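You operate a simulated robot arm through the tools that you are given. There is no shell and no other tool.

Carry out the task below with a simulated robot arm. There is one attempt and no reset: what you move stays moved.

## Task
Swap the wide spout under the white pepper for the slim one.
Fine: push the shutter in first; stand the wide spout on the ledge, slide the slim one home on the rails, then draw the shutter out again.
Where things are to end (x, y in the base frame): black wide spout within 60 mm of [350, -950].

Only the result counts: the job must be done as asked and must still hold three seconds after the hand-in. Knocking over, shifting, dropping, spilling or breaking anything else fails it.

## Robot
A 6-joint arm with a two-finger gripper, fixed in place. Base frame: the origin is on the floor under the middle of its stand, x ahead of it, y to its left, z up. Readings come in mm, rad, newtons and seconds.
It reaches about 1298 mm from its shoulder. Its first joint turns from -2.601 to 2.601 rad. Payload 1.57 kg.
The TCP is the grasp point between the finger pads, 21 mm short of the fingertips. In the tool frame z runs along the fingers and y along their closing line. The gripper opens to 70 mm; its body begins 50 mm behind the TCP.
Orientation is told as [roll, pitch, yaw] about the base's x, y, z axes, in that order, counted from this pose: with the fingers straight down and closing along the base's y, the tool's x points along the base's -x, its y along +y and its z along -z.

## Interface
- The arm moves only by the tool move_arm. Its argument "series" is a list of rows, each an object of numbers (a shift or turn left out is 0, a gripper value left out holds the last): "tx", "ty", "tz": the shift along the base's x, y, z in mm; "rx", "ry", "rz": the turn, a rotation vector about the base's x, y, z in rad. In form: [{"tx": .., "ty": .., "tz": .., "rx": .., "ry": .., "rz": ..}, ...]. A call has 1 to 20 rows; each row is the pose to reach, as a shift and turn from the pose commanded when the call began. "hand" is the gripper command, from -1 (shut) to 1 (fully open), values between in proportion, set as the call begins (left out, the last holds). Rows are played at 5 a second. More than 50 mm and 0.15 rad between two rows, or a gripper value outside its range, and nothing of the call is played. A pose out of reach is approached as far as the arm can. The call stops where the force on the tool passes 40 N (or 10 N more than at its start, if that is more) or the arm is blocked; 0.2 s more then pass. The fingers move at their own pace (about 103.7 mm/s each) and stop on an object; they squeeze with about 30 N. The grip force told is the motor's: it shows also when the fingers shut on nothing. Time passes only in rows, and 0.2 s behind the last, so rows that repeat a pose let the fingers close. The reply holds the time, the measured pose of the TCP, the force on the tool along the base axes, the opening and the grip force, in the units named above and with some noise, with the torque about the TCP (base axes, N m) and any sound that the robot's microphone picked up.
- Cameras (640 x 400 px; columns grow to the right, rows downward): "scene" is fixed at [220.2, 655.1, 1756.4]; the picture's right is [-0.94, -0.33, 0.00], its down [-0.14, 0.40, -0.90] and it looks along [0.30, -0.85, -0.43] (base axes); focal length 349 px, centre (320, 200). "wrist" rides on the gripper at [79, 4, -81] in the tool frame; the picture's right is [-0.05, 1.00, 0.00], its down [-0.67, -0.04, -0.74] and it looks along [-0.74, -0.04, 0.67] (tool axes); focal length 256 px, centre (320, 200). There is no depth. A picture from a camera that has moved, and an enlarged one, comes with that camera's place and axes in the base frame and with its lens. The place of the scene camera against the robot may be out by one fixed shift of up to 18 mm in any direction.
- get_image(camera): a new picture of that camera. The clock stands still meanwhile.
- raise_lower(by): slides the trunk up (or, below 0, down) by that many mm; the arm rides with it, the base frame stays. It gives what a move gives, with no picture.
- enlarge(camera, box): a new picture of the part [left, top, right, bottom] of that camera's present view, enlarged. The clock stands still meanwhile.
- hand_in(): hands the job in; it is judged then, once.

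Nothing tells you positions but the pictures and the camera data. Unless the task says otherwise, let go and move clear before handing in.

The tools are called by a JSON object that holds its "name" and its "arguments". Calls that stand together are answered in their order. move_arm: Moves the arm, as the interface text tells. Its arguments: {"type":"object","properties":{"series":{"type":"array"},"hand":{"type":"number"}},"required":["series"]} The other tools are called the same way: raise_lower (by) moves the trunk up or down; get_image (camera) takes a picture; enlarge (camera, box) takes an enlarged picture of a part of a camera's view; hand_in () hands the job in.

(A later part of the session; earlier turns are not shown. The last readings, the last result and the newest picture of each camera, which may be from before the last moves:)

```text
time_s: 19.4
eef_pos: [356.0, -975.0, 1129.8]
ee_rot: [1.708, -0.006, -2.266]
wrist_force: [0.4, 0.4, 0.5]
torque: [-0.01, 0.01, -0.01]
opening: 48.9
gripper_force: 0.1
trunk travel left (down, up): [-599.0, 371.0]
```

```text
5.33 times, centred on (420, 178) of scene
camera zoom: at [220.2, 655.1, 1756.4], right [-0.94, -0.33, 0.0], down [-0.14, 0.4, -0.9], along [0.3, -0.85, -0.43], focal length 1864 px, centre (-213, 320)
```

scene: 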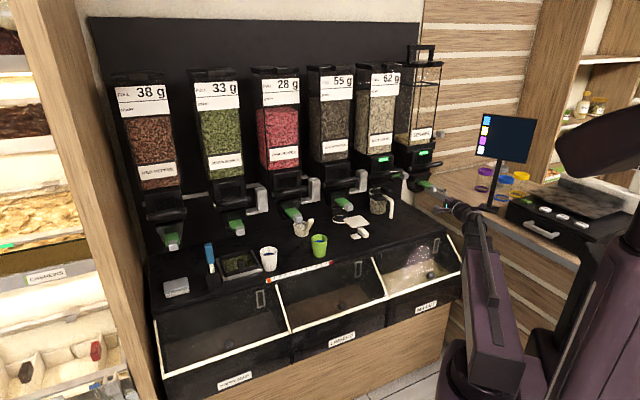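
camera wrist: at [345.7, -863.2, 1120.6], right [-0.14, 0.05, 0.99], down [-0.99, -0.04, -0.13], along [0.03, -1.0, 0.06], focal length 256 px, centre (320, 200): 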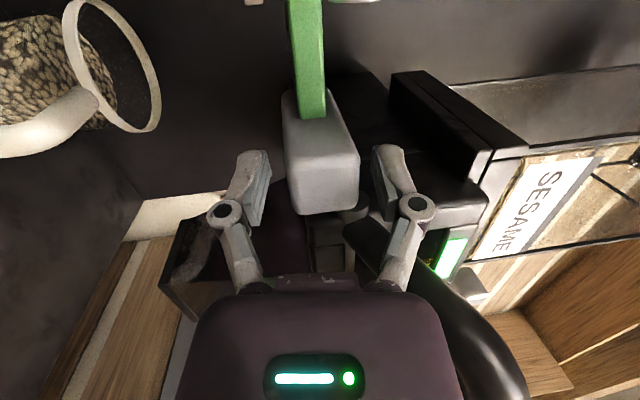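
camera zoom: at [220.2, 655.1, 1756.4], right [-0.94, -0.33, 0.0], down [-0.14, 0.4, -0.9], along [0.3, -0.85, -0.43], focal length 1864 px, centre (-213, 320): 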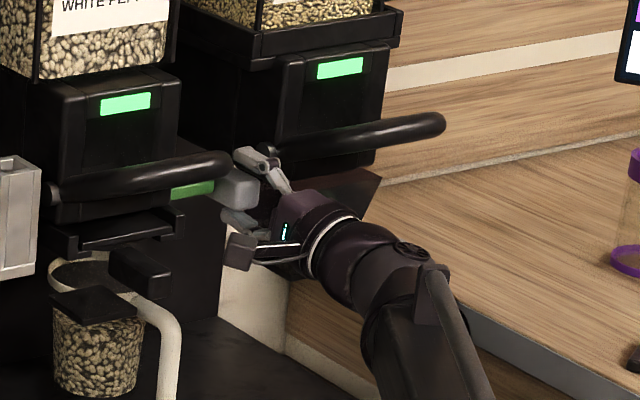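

The knob sits centered between the fingers. I'll close on it.

{"name": "move_arm", "arguments": {"hand": -1, "series": [{"tx": 0}, {"tx": 0}, {"tx": 0}, {"tx": 0}]}}

{"name": "get_image", "arguments": {"camera": "wrist"}}

```text
time_s: 20.4
eef_pos: [354.8, -975.6, 1130.2]
ee_rot: [1.709, -0.006, -2.268]
wrist_force: [-4.2, 5.5, -5.4]
torque: [0.86, 0.9, -0.12]
opening: 31.1
gripper_force: 31.8
trunk travel left (down, up): [-599.0, 371.0]
```

```text
taken
camera wrist: at [345.2, -863.0, 1120.5], right [-0.14, 0.05, 0.99], down [-0.99, -0.04, -0.13], along [0.03, -1.0, 0.06], focal length 256 px, centre (320, 200)
```

wrist: 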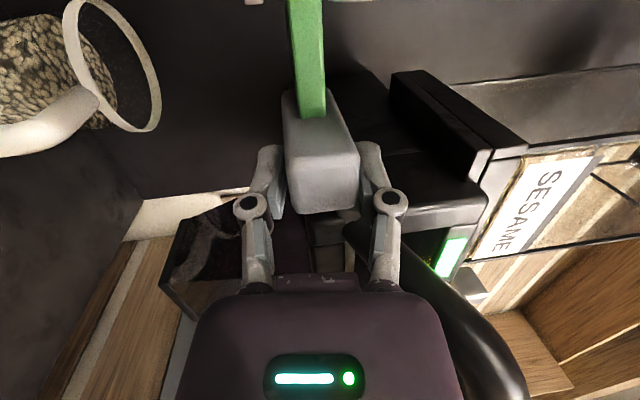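

The grip holds at 31 mm. I'll push the shutter in along +l in small steps, starting with 20 mm.

{"name": "move_arm", "arguments": {"series": [{"tx": 3.5, "ty": 3.5}, {"tx": 7, "ty": 7}, {"tx": 10.5, "ty": 10.5}, {"tx": 14, "ty": 14}, {"tx": 14, "ty": 14}]}}

{"name": "get_image", "arguments": {"camera": "wrist"}}

{"name": "enlarge", "arguments": {"camera": "scene", "box": [360, 140, 480, 215]}}

```text
time_s: 21.6
eef_pos: [369.1, -959.8, 1129.9]
ee_rot: [1.711, -0.005, -2.267]
wrist_force: [9.9, -10.5, 8.5]
torque: [0.77, 0.71, -0.15]
opening: 30.9
gripper_force: 32.1
trunk travel left (down, up): [-599.0, 371.0]
```

```text
taken
camera wrist: at [359.2, -848.4, 1120.4], right [-0.14, 0.05, 0.99], down [-0.99, -0.04, -0.13], along [0.03, -1.0, 0.06], focal length 256 px, centre (320, 200)
```

wrist: 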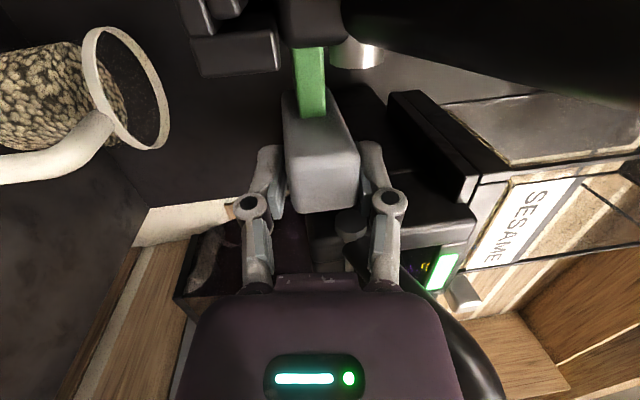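

```text
5.33 times, centred on (420, 178) of scene
camera zoom: at [220.2, 655.1, 1756.4], right [-0.94, -0.33, 0.0], down [-0.14, 0.4, -0.9], along [0.3, -0.85, -0.43], focal length 1864 px, centre (-213, 320)
```

zoom: 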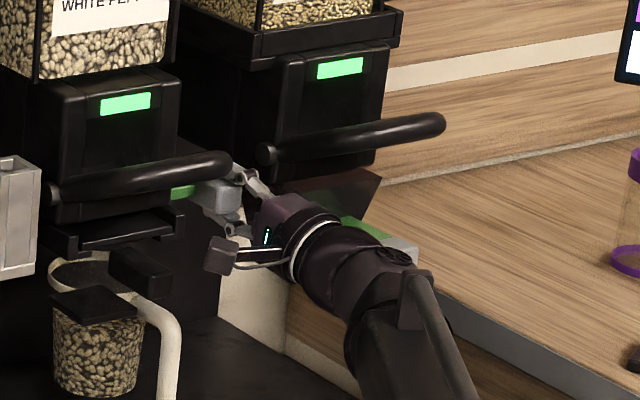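

The shutter slides with the grip and the green bar is getting shorter. I'll continue inward.

{"name": "move_arm", "arguments": {"series": [{"tx": 3, "ty": 3}, {"tx": 6, "ty": 6}, {"tx": 9, "ty": 9}, {"tx": 12, "ty": 12}, {"tx": 12, "ty": 12}]}}

{"name": "get_image", "arguments": {"camera": "wrist"}}

{"name": "enlarge", "arguments": {"camera": "scene", "box": [360, 140, 480, 215]}}

```text
time_s: 22.8
eef_pos: [383.0, -946.3, 1128.9]
ee_rot: [1.711, -0.005, -2.267]
wrist_force: [9.8, -9.6, 7.6]
torque: [0.72, 0.8, -0.01]
opening: 30.9
gripper_force: 32.0
trunk travel left (down, up): [-599.0, 371.0]
```

```text
taken
camera wrist: at [372.0, -835.4, 1120.3], right [-0.14, 0.05, 0.99], down [-0.99, -0.04, -0.13], along [0.03, -1.0, 0.06], focal length 256 px, centre (320, 200)
```

wrist: 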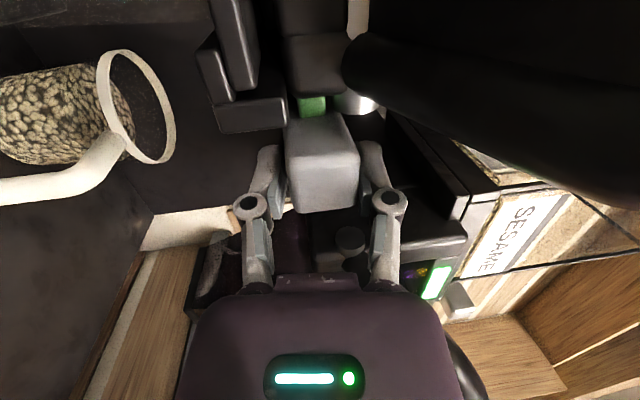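

```text
5.33 times, centred on (420, 178) of scene
camera zoom: at [220.2, 655.1, 1756.4], right [-0.94, -0.33, 0.0], down [-0.14, 0.4, -0.9], along [0.3, -0.85, -0.43], focal length 1864 px, centre (-213, 320)
```

zoom: 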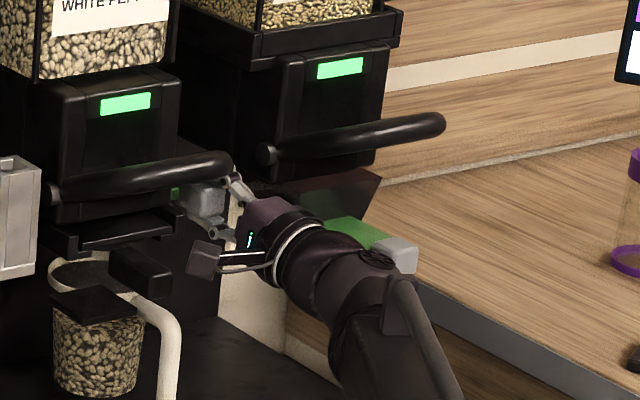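

There are about 8–10 mm of bar left. I'll push gently onward until it meets its stop.

{"name": "move_arm", "arguments": {"series": [{"tx": 1.5, "ty": 1.5}, {"tx": 3, "ty": 3}, {"tx": 4.5, "ty": 4.5}, {"tx": 4.5, "ty": 4.5}]}}

{"name": "enlarge", "arguments": {"camera": "wrist", "box": [220, 20, 420, 145]}}

{"name": "enlarge", "arguments": {"camera": "scene", "box": [360, 140, 440, 190]}}

```text
time_s: 23.8
eef_pos: [384.1, -944.8, 1128.1]
ee_rot: [1.707, -0.005, -2.27]
wrist_force: [4.6, -20.7, 17.7]
torque: [0.85, 0.77, -0.2]
opening: 30.8
gripper_force: 31.9
trunk travel left (down, up): [-599.0, 371.0]
```

```text
3.20 times, centred on (320, 82) of wrist
camera zoom: at [374.0, -833.5, 1120.5], right [-0.14, 0.05, 0.99], down [-0.99, -0.04, -0.14], along [0.03, -1.0, 0.06], focal length 819 px, centre (320, 576)
```

zoom: 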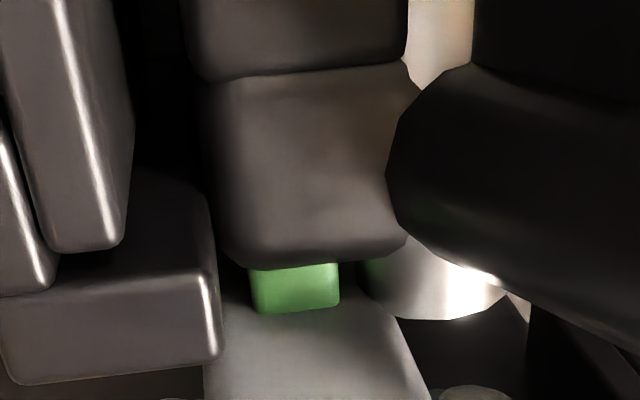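

```text
8.00 times, centred on (400, 165) of scene
camera zoom: at [220.2, 655.1, 1756.4], right [-0.94, -0.33, 0.0], down [-0.14, 0.4, -0.9], along [0.3, -0.85, -0.43], focal length 2796 px, centre (-320, 480)
```

zoom: 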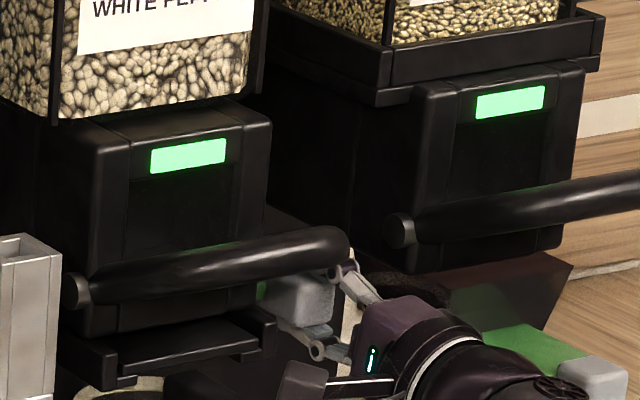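

The last 6 mm of command moved it only about 2 mm and the sideways force rose to about 11 N, so this looks like the end stop. I'll check that the knob hasn't slipped in the grip.

{"name": "get_image", "arguments": {"camera": "wrist"}}

{"name": "move_arm", "arguments": {"series": [{"tx": 1, "ty": 1}, {"tx": 2, "ty": 2}, {"tx": 2, "ty": 2}]}}

{"name": "get_image", "arguments": {"camera": "wrist"}}

```text
taken
camera wrist: at [374.0, -833.5, 1120.5], right [-0.14, 0.05, 0.99], down [-0.99, -0.04, -0.14], along [0.03, -1.0, 0.06], focal length 256 px, centre (320, 200)
```

wrist: 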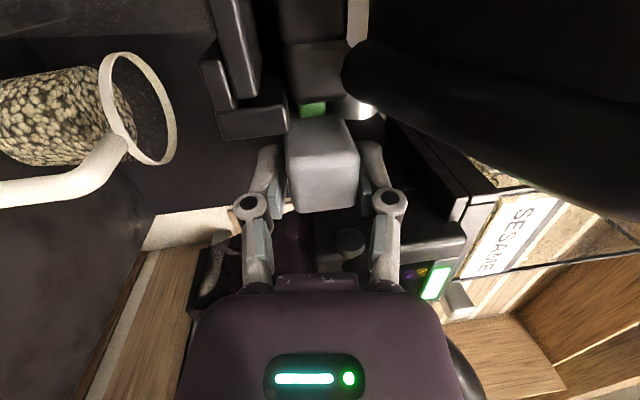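

```text
time_s: 24.6
eef_pos: [384.7, -942.2, 1128.0]
ee_rot: [1.712, -0.004, -2.271]
wrist_force: [-7.5, -22.7, 12.9]
torque: [0.75, 0.72, -0.19]
opening: 30.6
gripper_force: 32.0
trunk travel left (down, up): [-599.0, 371.0]
```

```text
taken
camera wrist: at [374.1, -831.2, 1120.4], right [-0.14, 0.05, 0.99], down [-0.99, -0.04, -0.14], along [0.03, -1.0, 0.06], focal length 256 px, centre (320, 200)
```

wrist: 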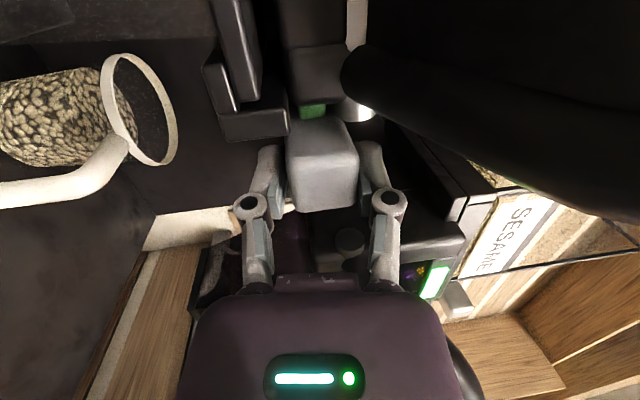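

The knob has not slipped and the force is now about 21 N with hardly any motion, so the shutter is fully in (about 45 mm of travel). I'll ease the sideways load, open, and back straight out.

{"name": "move_arm", "arguments": {"series": [{"tx": -2.5, "ty": -2.5}, {"tx": -2.5, "ty": -2.5}]}}

{"name": "move_arm", "arguments": {"hand": 0.4, "series": [{"tx": -1, "ty": -1}, {"tx": -2, "ty": -2}, {"tx": -2, "ty": -2}]}}

{"name": "get_image", "arguments": {"camera": "wrist"}}

```text
time_s: 25.2
eef_pos: [383.8, -943.2, 1128.4]
ee_rot: [1.709, -0.009, -2.267]
wrist_force: [-1.8, -8.0, 5.7]
torque: [0.62, 0.73, -0.44]
opening: 30.4
gripper_force: 32.1
trunk travel left (down, up): [-599.0, 371.0]
```

```text
time_s: 26.0
eef_pos: [382.4, -945.6, 1128.5]
ee_rot: [1.712, -0.007, -2.268]
wrist_force: [-0.9, -0.2, -0.6]
torque: [0.02, -0.01, 0.0]
opening: 49.0
gripper_force: 0.1
trunk travel left (down, up): [-599.0, 371.0]
```

```text
taken
camera wrist: at [371.8, -833.6, 1120.8], right [-0.14, 0.05, 0.99], down [-0.99, -0.04, -0.13], along [0.03, -1.0, 0.06], focal length 256 px, centre (320, 200)
```

wrist: 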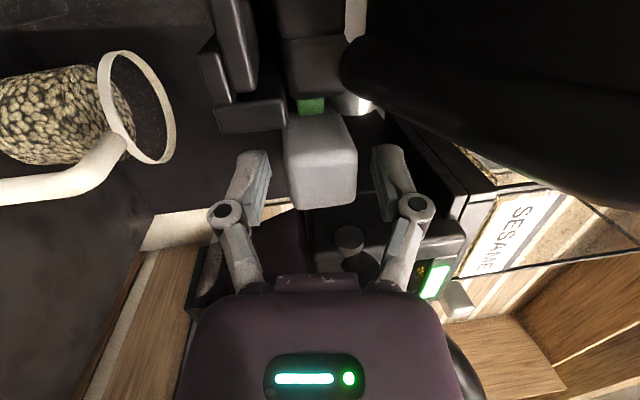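

The shutter stays in with the fingers free. I'll back straight out along the counter normal.

{"name": "move_arm", "arguments": {"series": [{"tx": -15, "ty": 15}, {"tx": -40, "ty": 40}, {"tx": -70, "ty": 70}, {"tx": -100, "ty": 100}, {"tx": -130, "ty": 130}, {"tx": -160, "ty": 160}, {"tx": -180, "ty": 180}]}}

{"name": "enlarge", "arguments": {"camera": "scene", "box": [360, 140, 440, 190]}}

{"name": "get_image", "arguments": {"camera": "scene"}}

```text
time_s: 27.6
eef_pos: [200.2, -762.1, 1129.6]
ee_rot: [1.712, -0.007, -2.267]
wrist_force: [0.0, -0.1, -0.4]
torque: [0.0, 0.0, -0.02]
opening: 49.0
gripper_force: 0.1
trunk travel left (down, up): [-599.0, 371.0]
```

```text
8.00 times, centred on (400, 165) of scene
camera zoom: at [220.2, 655.1, 1756.4], right [-0.94, -0.33, 0.0], down [-0.14, 0.4, -0.9], along [0.3, -0.85, -0.43], focal length 2796 px, centre (-320, 480)
```

zoom: 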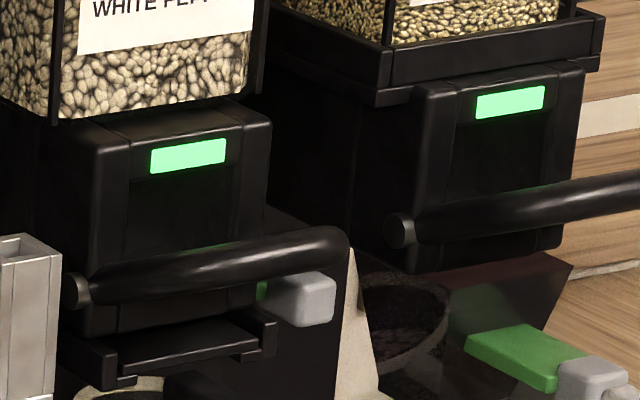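

```text
taken
```

scene: 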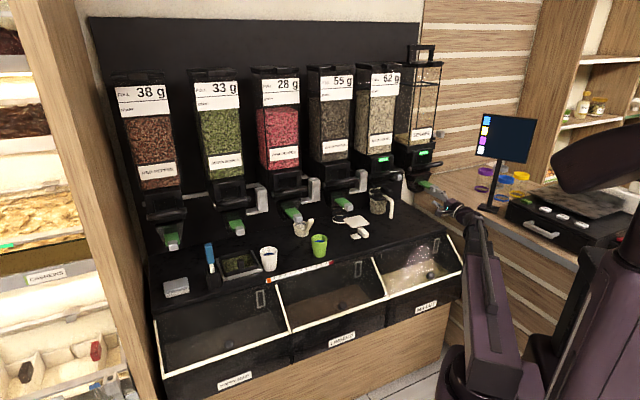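

The shutter is confirmed in. Now I'll reorient the gripper for the lug: undo the tilt, roll back 90°, and pitch 20° down with the fingers closing sideways, all in free space in front.

{"name": "move_arm", "arguments": {"hand": 1, "series": [{"rx": 0.05, "ry": 0.05, "rz": -0.044, "tz": -13}, {"rx": 0.0987, "ry": 0.0987, "rz": -0.087, "tz": -25.9}]}}

{"name": "move_arm", "arguments": {"series": [{"rx": -0.1, "ry": 0.1}, {"rx": -0.2, "ry": 0.2}, {"rx": -0.3, "ry": 0.3}, {"rx": -0.4, "ry": 0.4}, {"rx": -0.5, "ry": 0.5}, {"rx": -0.6, "ry": 0.6}, {"rx": -0.7, "ry": 0.7}, {"rx": -0.8, "ry": 0.8}, {"rx": -0.9, "ry": 0.9}, {"rx": -1.0, "ry": 1.0}, {"rx": -1.1, "ry": 1.1}, {"rx": -1.1107, "ry": 1.1107}]}}

{"name": "move_arm", "arguments": {"series": [{"rx": 0.082, "ry": 0.082, "tz": -21.5}, {"rx": 0.165, "ry": 0.165, "tz": -43}, {"rx": 0.247, "ry": 0.247, "tz": -63.6}]}}

{"name": "get_image", "arguments": {"camera": "wrist"}}

{"name": "get_image", "arguments": {"camera": "scene"}}

```text
time_s: 28.2
eef_pos: [200.6, -764.1, 1104.6]
ee_rot: [1.572, 0.0, -2.355]
wrist_force: [-0.7, -0.3, -1.0]
torque: [-0.01, 0.0, 0.0]
opening: 70.0
gripper_force: 0.0
trunk travel left (down, up): [-599.0, 371.0]
```

```text
time_s: 30.8
eef_pos: [202.6, -766.1, 1102.6]
ee_rot: [-0.972, -1.57, 0.186]
wrist_force: [-0.2, -0.4, -0.8]
torque: [-0.02, -0.02, 0.02]
opening: 70.3
gripper_force: 0.1
trunk travel left (down, up): [-599.0, 371.0]
```

```text
time_s: 31.6
eef_pos: [203.0, -767.5, 1039.0]
ee_rot: [0.002, -1.218, -0.785]
wrist_force: [0.2, 0.1, 0.1]
torque: [-0.02, 0.02, -0.01]
opening: 70.2
gripper_force: 0.1
trunk travel left (down, up): [-599.0, 371.0]
```

```text
taken
camera wrist: at [133.6, -691.6, 991.7], right [0.72, 0.69, 0.05], down [-0.36, 0.31, 0.88], along [0.6, -0.65, 0.47], focal length 256 px, centre (320, 200)
```

wrist: 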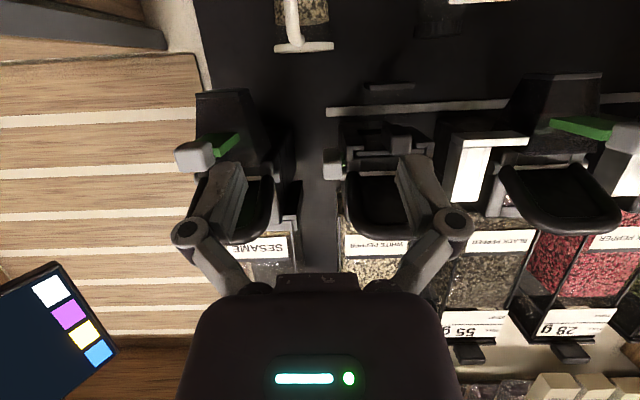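

```text
taken
```

scene: 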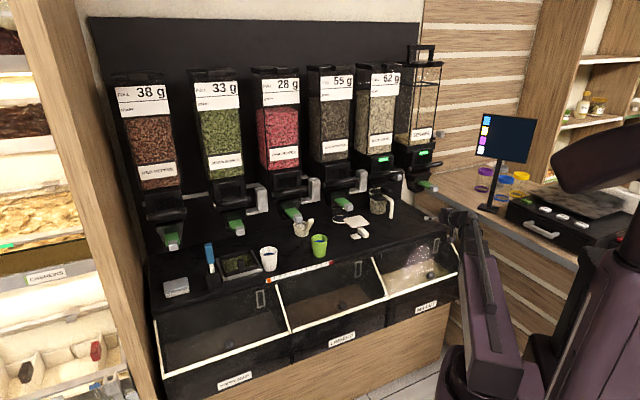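

The gripper is pitched 20° down with yaw aligned to the counter. I'll raise the trunk by 41 mm to lug height and shift sideways in front of the white pepper.

{"name": "raise_lower", "arguments": {"by": 41}}

{"name": "move_arm", "arguments": {"series": [{"tx": 22, "ty": 22}, {"tx": 44, "ty": 44}, {"tx": 65, "ty": 65}, {"tx": 85, "ty": 45}, {"tx": 105, "ty": 25}, {"tx": 105, "ty": 25}]}}

{"name": "get_image", "arguments": {"camera": "wrist"}}

{"name": "enlarge", "arguments": {"camera": "wrist", "box": [220, 50, 420, 175]}}

{"name": "enlarge", "arguments": {"camera": "scene", "box": [350, 130, 490, 220]}}

```text
time_s: 32.4
eef_pos: [203.1, -766.1, 1080.6]
ee_rot: [0.003, -1.22, -0.785]
wrist_force: [-0.5, 0.2, 0.7]
torque: [-0.02, -0.01, -0.02]
opening: 70.0
gripper_force: 0.0
trunk travel left (down, up): [-640.0, 330.0]
```

```text
time_s: 33.8
eef_pos: [307.5, -741.3, 1079.9]
ee_rot: [-0.001, -1.217, -0.785]
wrist_force: [0.1, -0.3, 0.5]
torque: [0.0, -0.01, 0.0]
opening: 70.1
gripper_force: 0.0
trunk travel left (down, up): [-640.0, 330.0]
```

```text
taken
camera wrist: at [238.1, -666.4, 1032.8], right [0.72, 0.69, 0.05], down [-0.36, 0.31, 0.88], along [0.6, -0.65, 0.47], focal length 256 px, centre (320, 200)
```

wrist: 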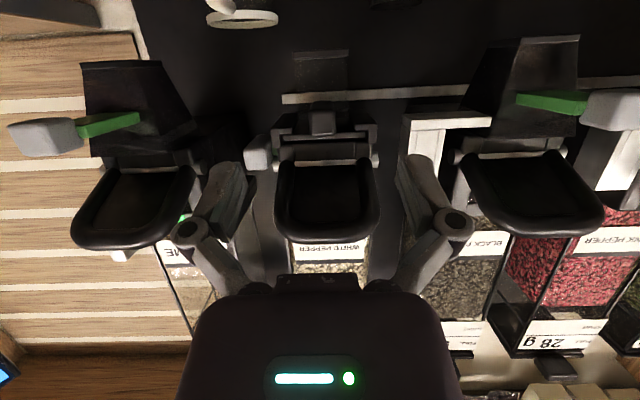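

```text
3.20 times, centred on (320, 112) of wrist
camera zoom: at [238.1, -666.4, 1032.8], right [0.72, 0.69, 0.05], down [-0.36, 0.31, 0.88], along [0.6, -0.65, 0.47], focal length 819 px, centre (320, 480)
```

zoom: 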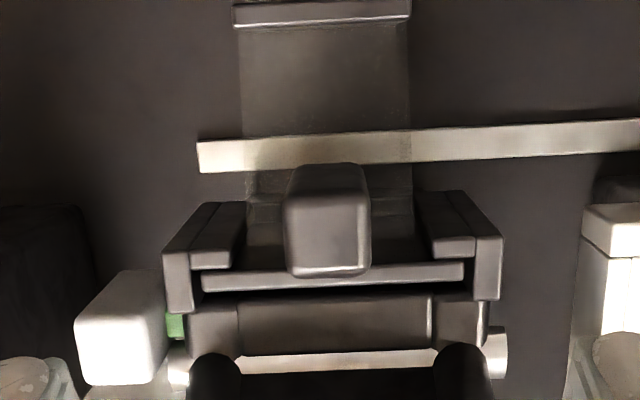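

```text
4.44 times, centred on (420, 175) of scene
camera zoom: at [220.2, 655.1, 1756.4], right [-0.94, -0.33, 0.0], down [-0.14, 0.4, -0.9], along [0.3, -0.85, -0.43], focal length 1553 px, centre (-124, 311)
```

zoom: 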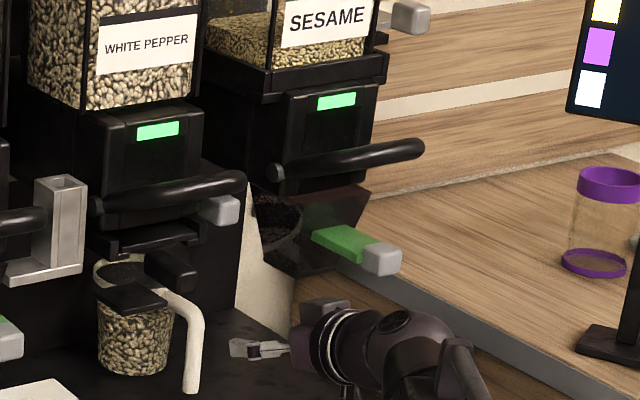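

Lug center measures l≈−307.4, z≈1080, with its front face at b≈882. I'm aligned, so I'll approach to just short of the lug and check.

{"name": "move_arm", "arguments": {"series": [{"tx": 27, "ty": -27.5}, {"tx": 54, "ty": -55}, {"tx": 81, "ty": -82}, {"tx": 81, "ty": -82}]}}

{"name": "get_image", "arguments": {"camera": "wrist"}}

{"name": "enlarge", "arguments": {"camera": "scene", "box": [350, 140, 450, 205]}}

```text
time_s: 34.8
eef_pos: [389.3, -824.0, 1081.5]
ee_rot: [0.001, -1.224, -0.786]
wrist_force: [0.1, 0.1, 0.3]
torque: [-0.03, 0.0, -0.03]
opening: 70.2
gripper_force: 0.0
trunk travel left (down, up): [-640.0, 330.0]
```

```text
taken
camera wrist: at [320.4, -749.7, 1033.1], right [0.72, 0.69, 0.05], down [-0.36, 0.31, 0.88], along [0.59, -0.65, 0.47], focal length 256 px, centre (320, 200)
```

wrist: 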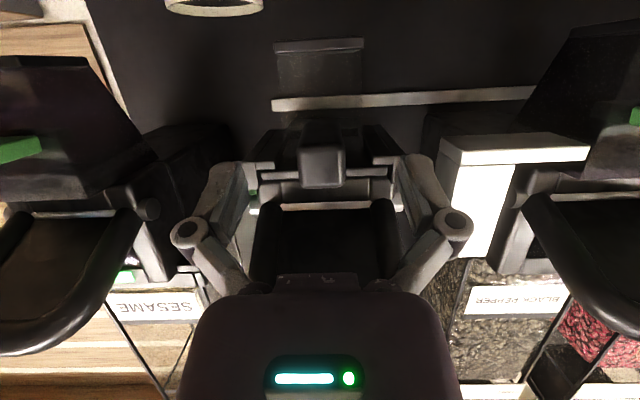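

```text
6.15 times, centred on (400, 172) of scene
camera zoom: at [220.2, 655.1, 1756.4], right [-0.94, -0.33, 0.0], down [-0.14, 0.4, -0.9], along [0.3, -0.85, -0.43], focal length 2150 px, centre (-172, 369)
```

zoom: 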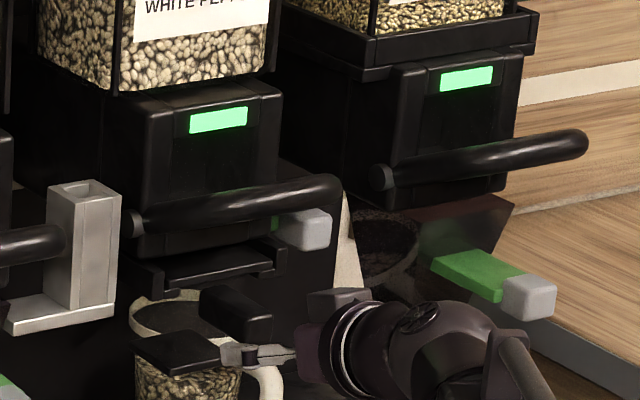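

Everything lines up and the gripper clears the loop above. I'll move in the last 48 mm to straddle the lug.

{"name": "move_arm", "arguments": {"series": [{"tx": 12, "ty": -12}, {"tx": 23, "ty": -23}, {"tx": 34, "ty": -34}, {"tx": 34, "ty": -34}]}}

{"name": "get_image", "arguments": {"camera": "wrist"}}

{"name": "enlarge", "arguments": {"camera": "scene", "box": [350, 140, 450, 205]}}

```text
time_s: 35.8
eef_pos: [424.5, -858.6, 1080.8]
ee_rot: [0.003, -1.224, -0.785]
wrist_force: [-0.6, -0.1, -0.6]
torque: [0.02, -0.01, -0.01]
opening: 70.0
gripper_force: 0.1
trunk travel left (down, up): [-640.0, 330.0]
```

```text
taken
camera wrist: at [355.4, -784.0, 1033.1], right [0.72, 0.69, 0.05], down [-0.36, 0.31, 0.88], along [0.6, -0.65, 0.47], focal length 256 px, centre (320, 200)
```

wrist: 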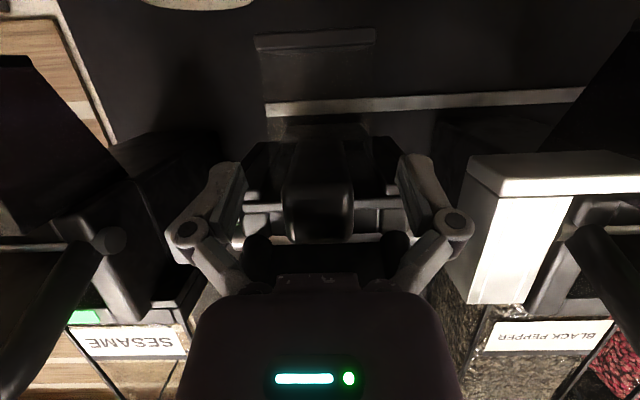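

```text
6.15 times, centred on (400, 172) of scene
camera zoom: at [220.2, 655.1, 1756.4], right [-0.94, -0.33, 0.0], down [-0.14, 0.4, -0.9], along [0.3, -0.85, -0.43], focal length 2150 px, centre (-172, 369)
```

zoom: 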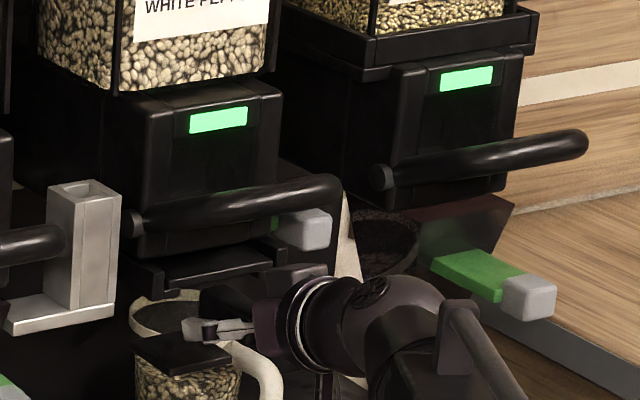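

The lug is centered between the pads. I'll close on it.

{"name": "move_arm", "arguments": {"hand": -1, "series": [{"tx": 0}, {"tx": 0}, {"tx": 0}, {"tx": 0}, {"tx": 0}]}}

{"name": "get_image", "arguments": {"camera": "wrist"}}

{"name": "enlarge", "arguments": {"camera": "wrist", "box": [220, 110, 420, 260]}}

```text
time_s: 37.0
eef_pos: [423.3, -858.0, 1081.4]
ee_rot: [0.003, -1.223, -0.786]
wrist_force: [0.2, 0.4, 2.3]
torque: [-0.05, -0.02, -0.01]
opening: 25.4
gripper_force: 29.3
trunk travel left (down, up): [-640.0, 330.0]
```

```text
taken
camera wrist: at [355.1, -783.8, 1033.4], right [0.72, 0.69, 0.05], down [-0.36, 0.31, 0.88], along [0.59, -0.65, 0.47], focal length 256 px, centre (320, 200)
```

wrist: 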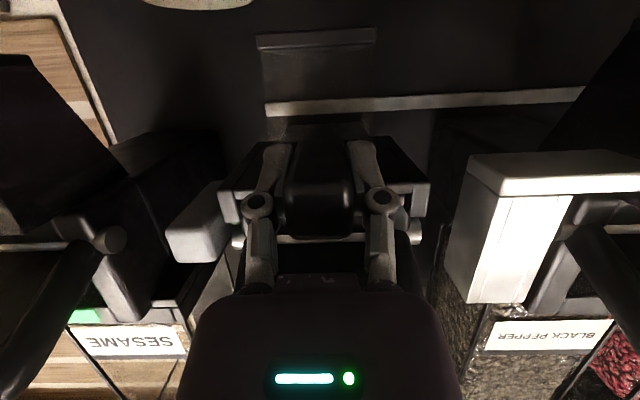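

```text
2.67 times, centred on (320, 185) of wrist
camera zoom: at [355.1, -783.8, 1033.4], right [0.72, 0.69, 0.05], down [-0.36, 0.31, 0.88], along [0.59, -0.65, 0.47], focal length 683 px, centre (320, 240)
```

zoom: 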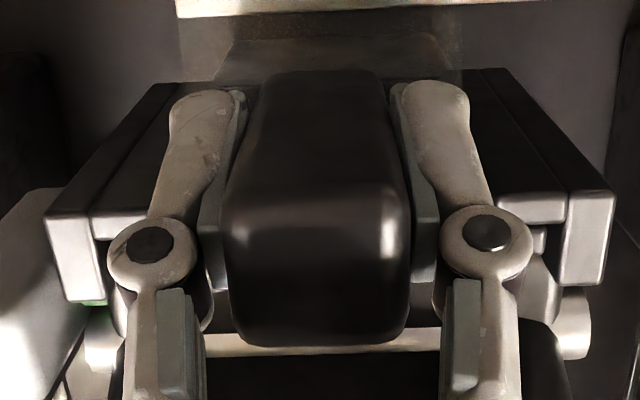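

Gripped at 25.4 mm. I'll draw the black spout straight out along the rails, slowly at first.

{"name": "move_arm", "arguments": {"series": [{"tx": -5, "ty": 5}, {"tx": -10, "ty": 10}, {"tx": -16, "ty": 16}, {"tx": -22, "ty": 22}, {"tx": -28, "ty": 28}, {"tx": -28, "ty": 28}]}}

{"name": "get_image", "arguments": {"camera": "wrist"}}

```text
time_s: 38.4
eef_pos: [392.9, -829.2, 1081.2]
ee_rot: [-0.001, -1.221, -0.785]
wrist_force: [1.0, -0.3, 9.0]
torque: [-0.41, -0.46, -0.01]
opening: 25.6
gripper_force: 29.8
trunk travel left (down, up): [-640.0, 330.0]
```

```text
taken
camera wrist: at [324.8, -754.3, 1033.5], right [0.72, 0.69, 0.05], down [-0.36, 0.31, 0.88], along [0.6, -0.65, 0.47], focal length 256 px, centre (320, 200)
```

wrist: 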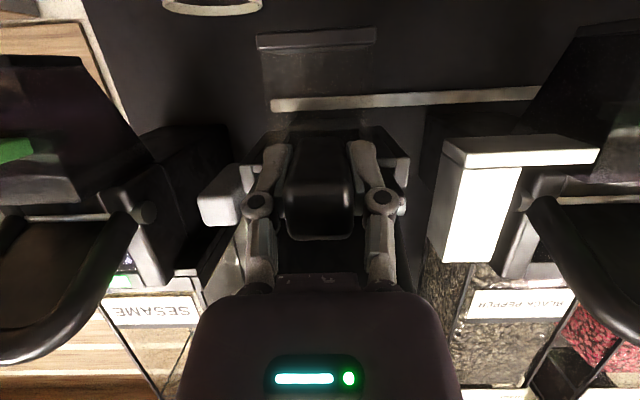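

The spout follows, but the tool feels about 9 N upward, so I'm slightly low against the lips. I'll raise the trunk 1 mm and check the force.

{"name": "raise_lower", "arguments": {"by": 1}}

```text
time_s: 38.9
eef_pos: [394.4, -829.4, 1082.5]
ee_rot: [0.0, -1.219, -0.784]
wrist_force: [-0.2, 0.5, 0.3]
torque: [-0.07, -0.01, 0.02]
opening: 25.4
gripper_force: 30.1
trunk travel left (down, up): [-641.0, 329.0]
```

That unloaded it (0.3 N). I'll keep drawing it out.

{"name": "move_arm", "arguments": {"series": [{"tx": -6, "ty": 6}, {"tx": -12, "ty": 12}, {"tx": -18, "ty": 18}, {"tx": -24, "ty": 24}, {"tx": -24, "ty": 24}]}}

{"name": "get_image", "arguments": {"camera": "wrist"}}

```text
time_s: 40.1
eef_pos: [369.6, -807.4, 1082.8]
ee_rot: [0.003, -1.221, -0.786]
wrist_force: [-0.2, 0.5, -0.3]
torque: [0.03, 0.07, -0.04]
opening: 25.6
gripper_force: 29.7
trunk travel left (down, up): [-641.0, 329.0]
```

```text
taken
camera wrist: at [300.5, -732.4, 1033.9], right [0.72, 0.69, 0.05], down [-0.36, 0.31, 0.88], along [0.6, -0.65, 0.47], focal length 256 px, centre (320, 200)
```

wrist: 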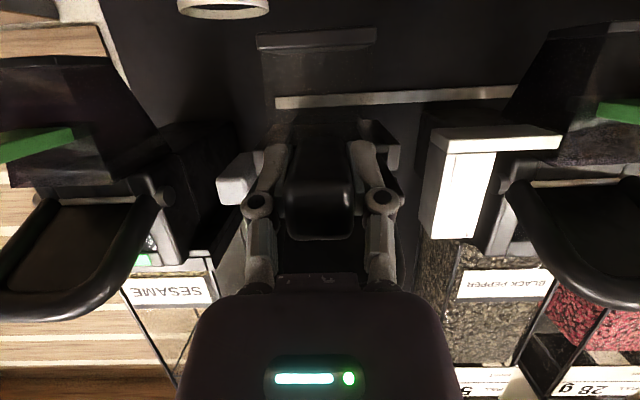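

It is moving freely. I'll continue until the plate is fully clear of the rails.

{"name": "move_arm", "arguments": {"series": [{"tx": -8, "ty": 8}, {"tx": -16, "ty": 16}, {"tx": -24, "ty": 24}, {"tx": -36, "ty": 36}, {"tx": -50, "ty": 50}, {"tx": -50, "ty": 50}]}}

{"name": "get_image", "arguments": {"camera": "wrist"}}

{"name": "enlarge", "arguments": {"camera": "scene", "box": [340, 140, 480, 230]}}

```text
time_s: 41.5
eef_pos: [319.8, -754.6, 1082.5]
ee_rot: [0.0, -1.224, -0.782]
wrist_force: [0.3, 0.3, -1.5]
torque: [0.06, 0.06, 0.02]
opening: 25.3
gripper_force: 30.0
trunk travel left (down, up): [-641.0, 329.0]
```

```text
taken
camera wrist: at [250.5, -681.0, 1034.0], right [0.72, 0.69, 0.05], down [-0.36, 0.31, 0.88], along [0.6, -0.65, 0.47], focal length 256 px, centre (320, 200)
```

wrist: 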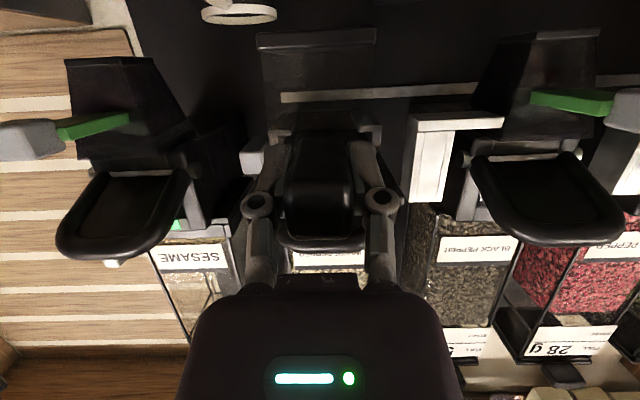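

```text
4.44 times, centred on (410, 185) of scene
camera zoom: at [220.2, 655.1, 1756.4], right [-0.94, -0.33, 0.0], down [-0.14, 0.4, -0.9], along [0.3, -0.85, -0.43], focal length 1553 px, centre (-80, 267)
```

zoom: 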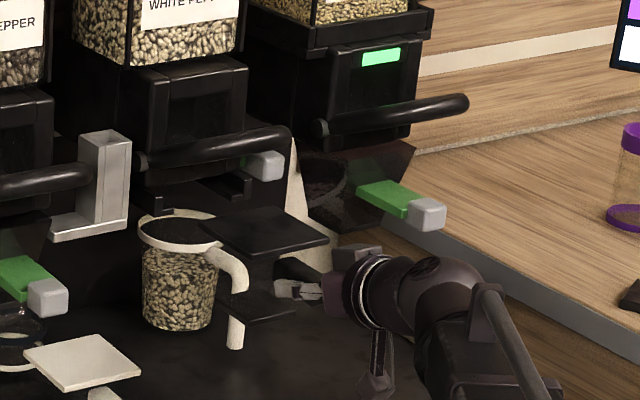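

The black spout is clear of the rails and the white pepper's display went dark, so it senses the spout. I'll move it sideways in front of the target, then lower it with the trunk before reaching over the ledge.

{"name": "move_arm", "arguments": {"series": [{"tx": -25, "ty": -25}, {"tx": -50, "ty": -50}, {"tx": -70, "ty": -70}, {"tx": -82.7, "ty": -82.7}, {"tx": -82.7, "ty": -82.7}]}}

{"name": "raise_lower", "arguments": {"by": -120}}

{"name": "get_image", "arguments": {"camera": "wrist"}}

{"name": "enlarge", "arguments": {"camera": "scene", "box": [340, 150, 500, 250]}}

```text
time_s: 42.7
eef_pos: [236.1, -837.0, 1081.0]
ee_rot: [0.001, -1.224, -0.786]
wrist_force: [-0.1, -0.5, -0.2]
torque: [0.05, 0.06, 0.02]
opening: 25.5
gripper_force: 30.1
trunk travel left (down, up): [-641.0, 329.0]
```

```text
time_s: 44.2
eef_pos: [235.2, -836.1, 962.6]
ee_rot: [0.002, -1.223, -0.785]
wrist_force: [-0.1, 0.3, -0.4]
torque: [0.03, 0.04, 0.0]
opening: 25.5
gripper_force: 30.0
trunk travel left (down, up): [-521.0, 449.0]
```

```text
taken
camera wrist: at [166.9, -761.9, 914.1], right [0.72, 0.69, 0.05], down [-0.36, 0.31, 0.88], along [0.6, -0.65, 0.47], focal length 256 px, centre (320, 200)
```

wrist: 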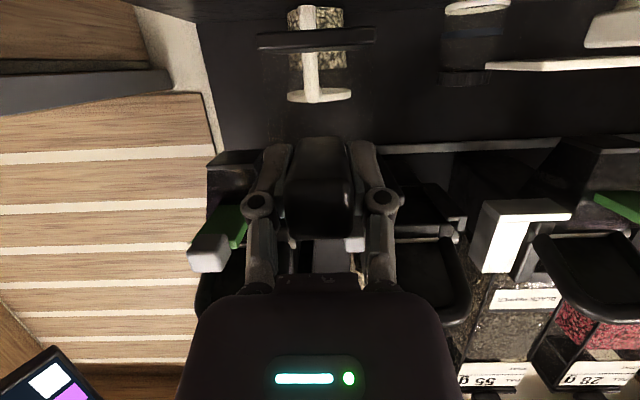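

```text
4.00 times, centred on (420, 200) of scene
camera zoom: at [220.2, 655.1, 1756.4], right [-0.94, -0.33, 0.0], down [-0.14, 0.4, -0.9], along [0.3, -0.85, -0.43], focal length 1398 px, centre (-80, 200)
```

zoom: 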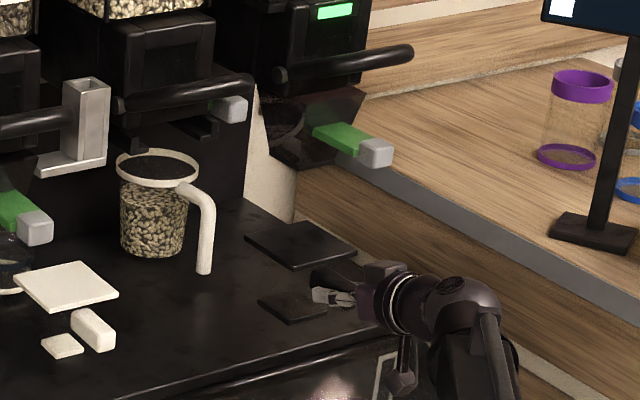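

The way ahead on the ledge is clear; the cup's handle is still about 35 mm behind where the plate will end. I'll move forward over the target spot.

{"name": "move_arm", "arguments": {"series": [{"tx": 20, "ty": -20}, {"tx": 40, "ty": -40}, {"tx": 55, "ty": -55}, {"tx": 63, "ty": -63}, {"tx": 63, "ty": -63}]}}

{"name": "raise_lower", "arguments": {"by": -30}}

{"name": "get_image", "arguments": {"camera": "wrist"}}

{"name": "enlarge", "arguments": {"camera": "scene", "box": [340, 165, 460, 240]}}

```text
time_s: 45.4
eef_pos: [299.7, -898.6, 961.6]
ee_rot: [0.001, -1.221, -0.785]
wrist_force: [0.1, 0.4, 0.4]
torque: [0.09, 0.03, 0.0]
opening: 25.3
gripper_force: 29.8
trunk travel left (down, up): [-521.0, 449.0]
```

```text
time_s: 46.2
eef_pos: [299.0, -898.9, 932.8]
ee_rot: [0.0, -1.221, -0.786]
wrist_force: [0.0, 0.4, 0.9]
torque: [0.08, 0.08, -0.01]
opening: 25.3
gripper_force: 29.8
trunk travel left (down, up): [-491.0, 479.0]
```

```text
taken
camera wrist: at [229.7, -823.7, 883.9], right [0.72, 0.69, 0.05], down [-0.36, 0.31, 0.88], along [0.6, -0.65, 0.47], focal length 256 px, centre (320, 200)
```

wrist: 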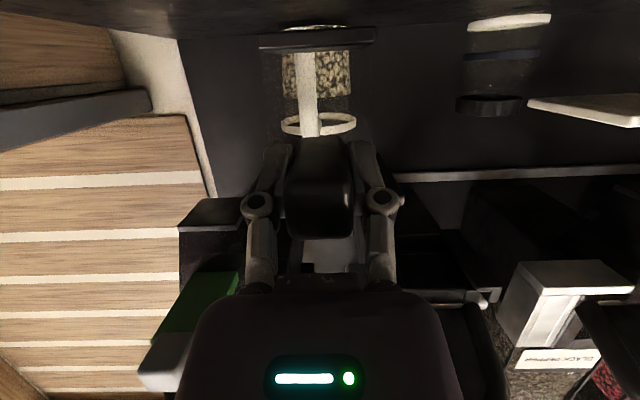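

```text
5.33 times, centred on (400, 202) of scene
camera zoom: at [220.2, 655.1, 1756.4], right [-0.94, -0.33, 0.0], down [-0.14, 0.4, -0.9], along [0.3, -0.85, -0.43], focal length 1864 px, centre (-107, 187)
```

zoom: 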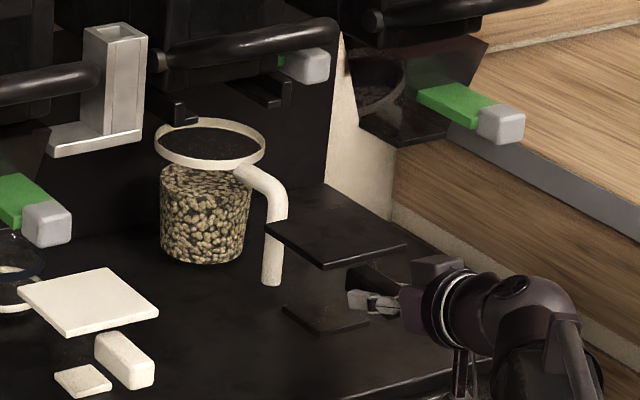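

The spot is good: the spout's center is near b≈920, l≈−424, which is [350,−950]. I'll lower the rest in small steps and watch for contact.

{"name": "raise_lower", "arguments": {"by": -14}}

{"name": "get_image", "arguments": {"camera": "wrist"}}

{"name": "enlarge", "arguments": {"camera": "scene", "box": [360, 180, 440, 230]}}

```text
time_s: 46.8
eef_pos: [298.8, -899.5, 917.1]
ee_rot: [0.003, -1.222, -0.784]
wrist_force: [0.1, 0.7, 0.3]
torque: [0.06, 0.03, -0.03]
opening: 25.4
gripper_force: 30.1
trunk travel left (down, up): [-477.0, 493.0]
```

```text
taken
camera wrist: at [229.6, -823.8, 869.9], right [0.72, 0.69, 0.05], down [-0.36, 0.31, 0.88], along [0.6, -0.65, 0.47], focal length 256 px, centre (320, 200)
```

wrist: 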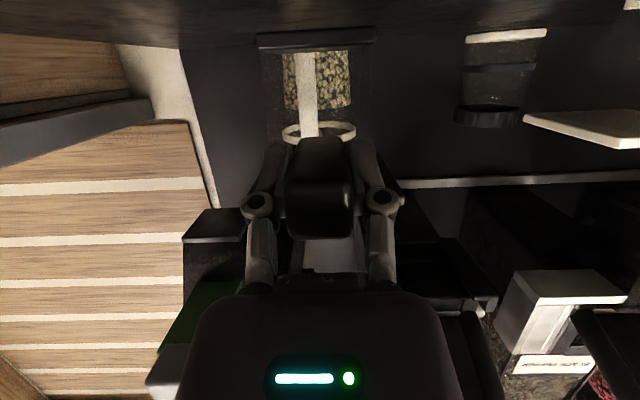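

```text
8.00 times, centred on (400, 205) of scene
camera zoom: at [220.2, 655.1, 1756.4], right [-0.94, -0.33, 0.0], down [-0.14, 0.4, -0.9], along [0.3, -0.85, -0.43], focal length 2796 px, centre (-320, 160)
```

zoom: 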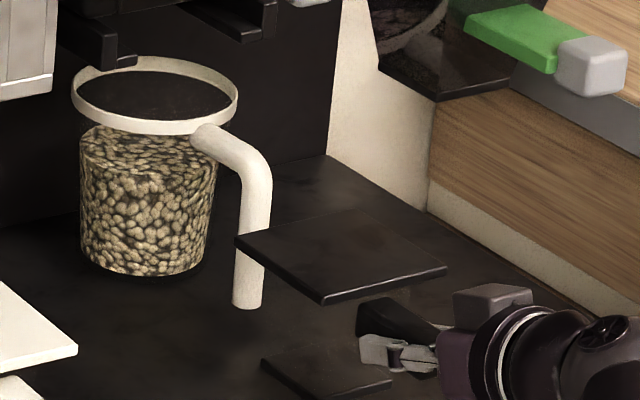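

It's close to the surface now. I'll lower in 3 mm steps.

{"name": "raise_lower", "arguments": {"by": -3}}

{"name": "raise_lower", "arguments": {"by": -2}}

```text
time_s: 47.3
eef_pos: [297.7, -899.1, 915.3]
ee_rot: [0.0, -1.222, -0.786]
wrist_force: [-0.2, 1.1, -0.2]
torque: [0.06, 0.08, 0.0]
opening: 25.2
gripper_force: 29.9
trunk travel left (down, up): [-474.0, 496.0]
```

```text
time_s: 47.8
eef_pos: [298.2, -898.4, 913.6]
ee_rot: [0.001, -1.222, -0.783]
wrist_force: [-0.4, 0.1, -0.2]
torque: [0.07, 0.03, 0.01]
opening: 25.2
gripper_force: 30.2
trunk travel left (down, up): [-472.0, 498.0]
```

{"name": "raise_lower", "arguments": {"by": -2}}

{"name": "raise_lower", "arguments": {"by": -2}}

{"name": "enlarge", "arguments": {"camera": "wrist", "box": [220, 0, 420, 125]}}

```text
time_s: 48.4
eef_pos: [298.4, -899.5, 910.8]
ee_rot: [0.002, -1.22, -0.786]
wrist_force: [0.9, 0.7, -0.1]
torque: [0.07, 0.1, 0.03]
opening: 25.4
gripper_force: 29.5
trunk travel left (down, up): [-470.0, 500.0]
```

```text
time_s: 48.9
eef_pos: [298.7, -899.2, 909.6]
ee_rot: [0.002, -1.22, -0.786]
wrist_force: [0.8, -0.1, 0.4]
torque: [0.07, 0.06, -0.01]
opening: 25.3
gripper_force: 30.1
trunk travel left (down, up): [-468.0, 502.0]
```

```text
3.20 times, centred on (320, 62) of wrist
camera zoom: at [229.7, -823.8, 860.9], right [0.72, 0.69, 0.05], down [-0.36, 0.31, 0.88], along [0.6, -0.65, 0.47], focal length 819 px, centre (320, 640)
```

zoom: 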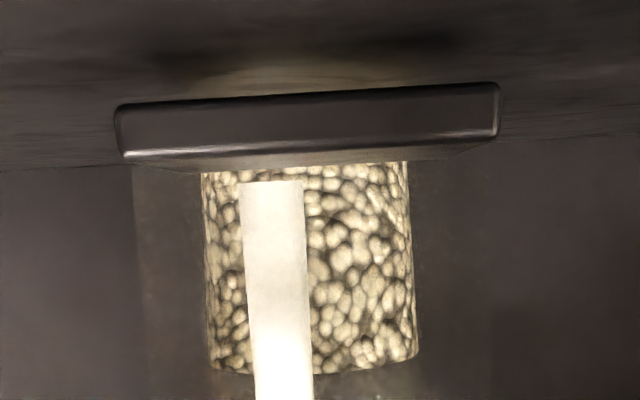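

There is still a visible gap over the shadow, roughly 8–10 mm. I'll continue down in small steps.

{"name": "raise_lower", "arguments": {"by": -4}}

{"name": "raise_lower", "arguments": {"by": -2}}

{"name": "enlarge", "arguments": {"camera": "wrist", "box": [220, 0, 420, 125]}}

```text
time_s: 49.4
eef_pos: [299.2, -899.0, 904.9]
ee_rot: [0.002, -1.224, -0.786]
wrist_force: [-0.5, 0.0, -0.4]
torque: [0.09, 0.07, 0.01]
opening: 25.5
gripper_force: 29.7
trunk travel left (down, up): [-464.0, 506.0]
```

```text
time_s: 49.9
eef_pos: [298.7, -899.3, 903.3]
ee_rot: [0.0, -1.221, -0.786]
wrist_force: [-0.9, 0.2, 1.1]
torque: [0.05, 0.1, 0.0]
opening: 25.3
gripper_force: 29.6
trunk travel left (down, up): [-462.0, 508.0]
```

```text
3.20 times, centred on (320, 62) of wrist
camera zoom: at [229.7, -823.8, 854.9], right [0.72, 0.69, 0.05], down [-0.36, 0.31, 0.88], along [0.6, -0.65, 0.47], focal length 819 px, centre (320, 640)
```

zoom: 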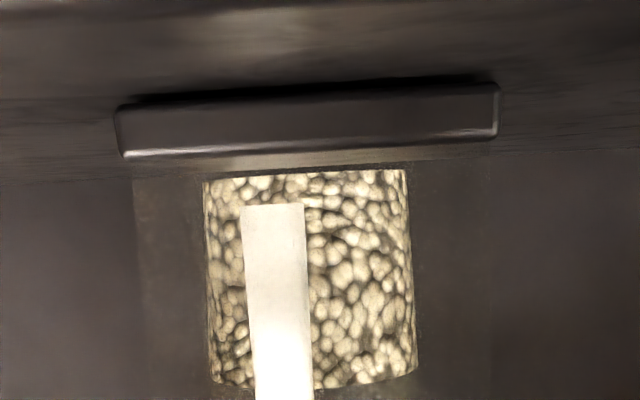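

The shadow is tight under the lip now. I'll use single-millimetre steps until it takes load.

{"name": "raise_lower", "arguments": {"by": -1.5}}

{"name": "raise_lower", "arguments": {"by": -1}}

{"name": "enlarge", "arguments": {"camera": "wrist", "box": [220, 0, 420, 125]}}

```text
time_s: 50.4
eef_pos: [299.6, -898.3, 901.8]
ee_rot: [0.001, -1.222, -0.785]
wrist_force: [0.6, 0.2, 0.0]
torque: [-0.18, -0.06, 0.03]
opening: 25.5
gripper_force: 30.1
trunk travel left (down, up): [-460.0, 510.0]
```

```text
time_s: 51.0
eef_pos: [298.7, -897.6, 901.4]
ee_rot: [0.002, -1.222, -0.786]
wrist_force: [1.5, -2.8, 10.7]
torque: [-0.49, -0.4, -0.05]
opening: 25.6
gripper_force: 30.2
trunk travel left (down, up): [-459.0, 511.0]
```

```text
3.20 times, centred on (320, 62) of wrist
camera zoom: at [229.7, -823.5, 853.3], right [0.72, 0.69, 0.05], down [-0.36, 0.31, 0.88], along [0.59, -0.65, 0.47], focal length 819 px, centre (320, 640)
```

zoom: 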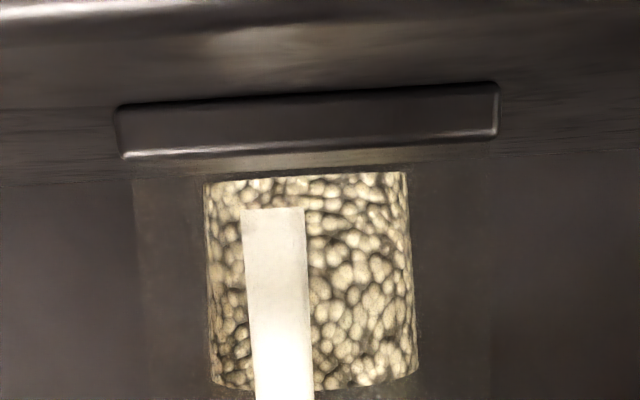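

It has contact at about 10 N. I'll ease up 1 mm so it's just resting, and open the fingers.

{"name": "raise_lower", "arguments": {"by": 1}}

{"name": "move_arm", "arguments": {"hand": 0.5, "series": [{"tx": 0}, {"tx": 0}, {"tx": 0}]}}

{"name": "get_image", "arguments": {"camera": "wrist"}}

{"name": "enlarge", "arguments": {"camera": "scene", "box": [350, 175, 450, 240]}}

```text
time_s: 51.5
eef_pos: [298.2, -898.3, 902.4]
ee_rot: [0.001, -1.223, -0.785]
wrist_force: [2.6, -0.8, 4.1]
torque: [-0.3, -0.32, -0.04]
opening: 25.1
gripper_force: 30.1
trunk travel left (down, up): [-460.0, 510.0]
```

```text
time_s: 52.3
eef_pos: [298.9, -899.5, 901.7]
ee_rot: [0.001, -1.221, -0.784]
wrist_force: [-0.1, -0.9, 0.1]
torque: [-0.01, 0.0, 0.0]
opening: 52.5
gripper_force: 0.0
trunk travel left (down, up): [-460.0, 510.0]
```

```text
taken
camera wrist: at [229.7, -823.7, 853.5], right [0.72, 0.69, 0.05], down [-0.36, 0.31, 0.88], along [0.6, -0.65, 0.47], focal length 256 px, centre (320, 200)
```

wrist: 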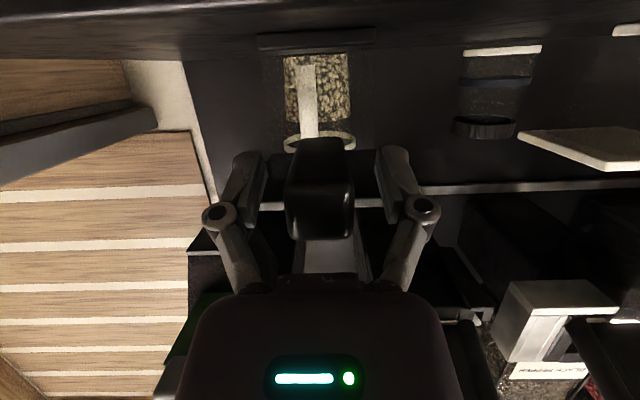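

```text
6.15 times, centred on (400, 208) of scene
camera zoom: at [220.2, 655.1, 1756.4], right [-0.94, -0.33, 0.0], down [-0.14, 0.4, -0.9], along [0.3, -0.85, -0.43], focal length 2150 px, centre (-172, 154)
```

zoom: 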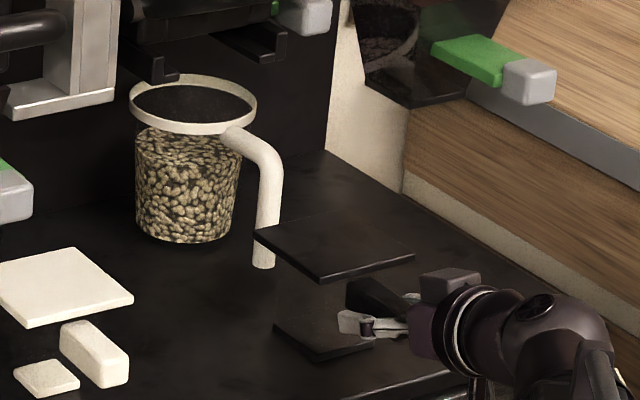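

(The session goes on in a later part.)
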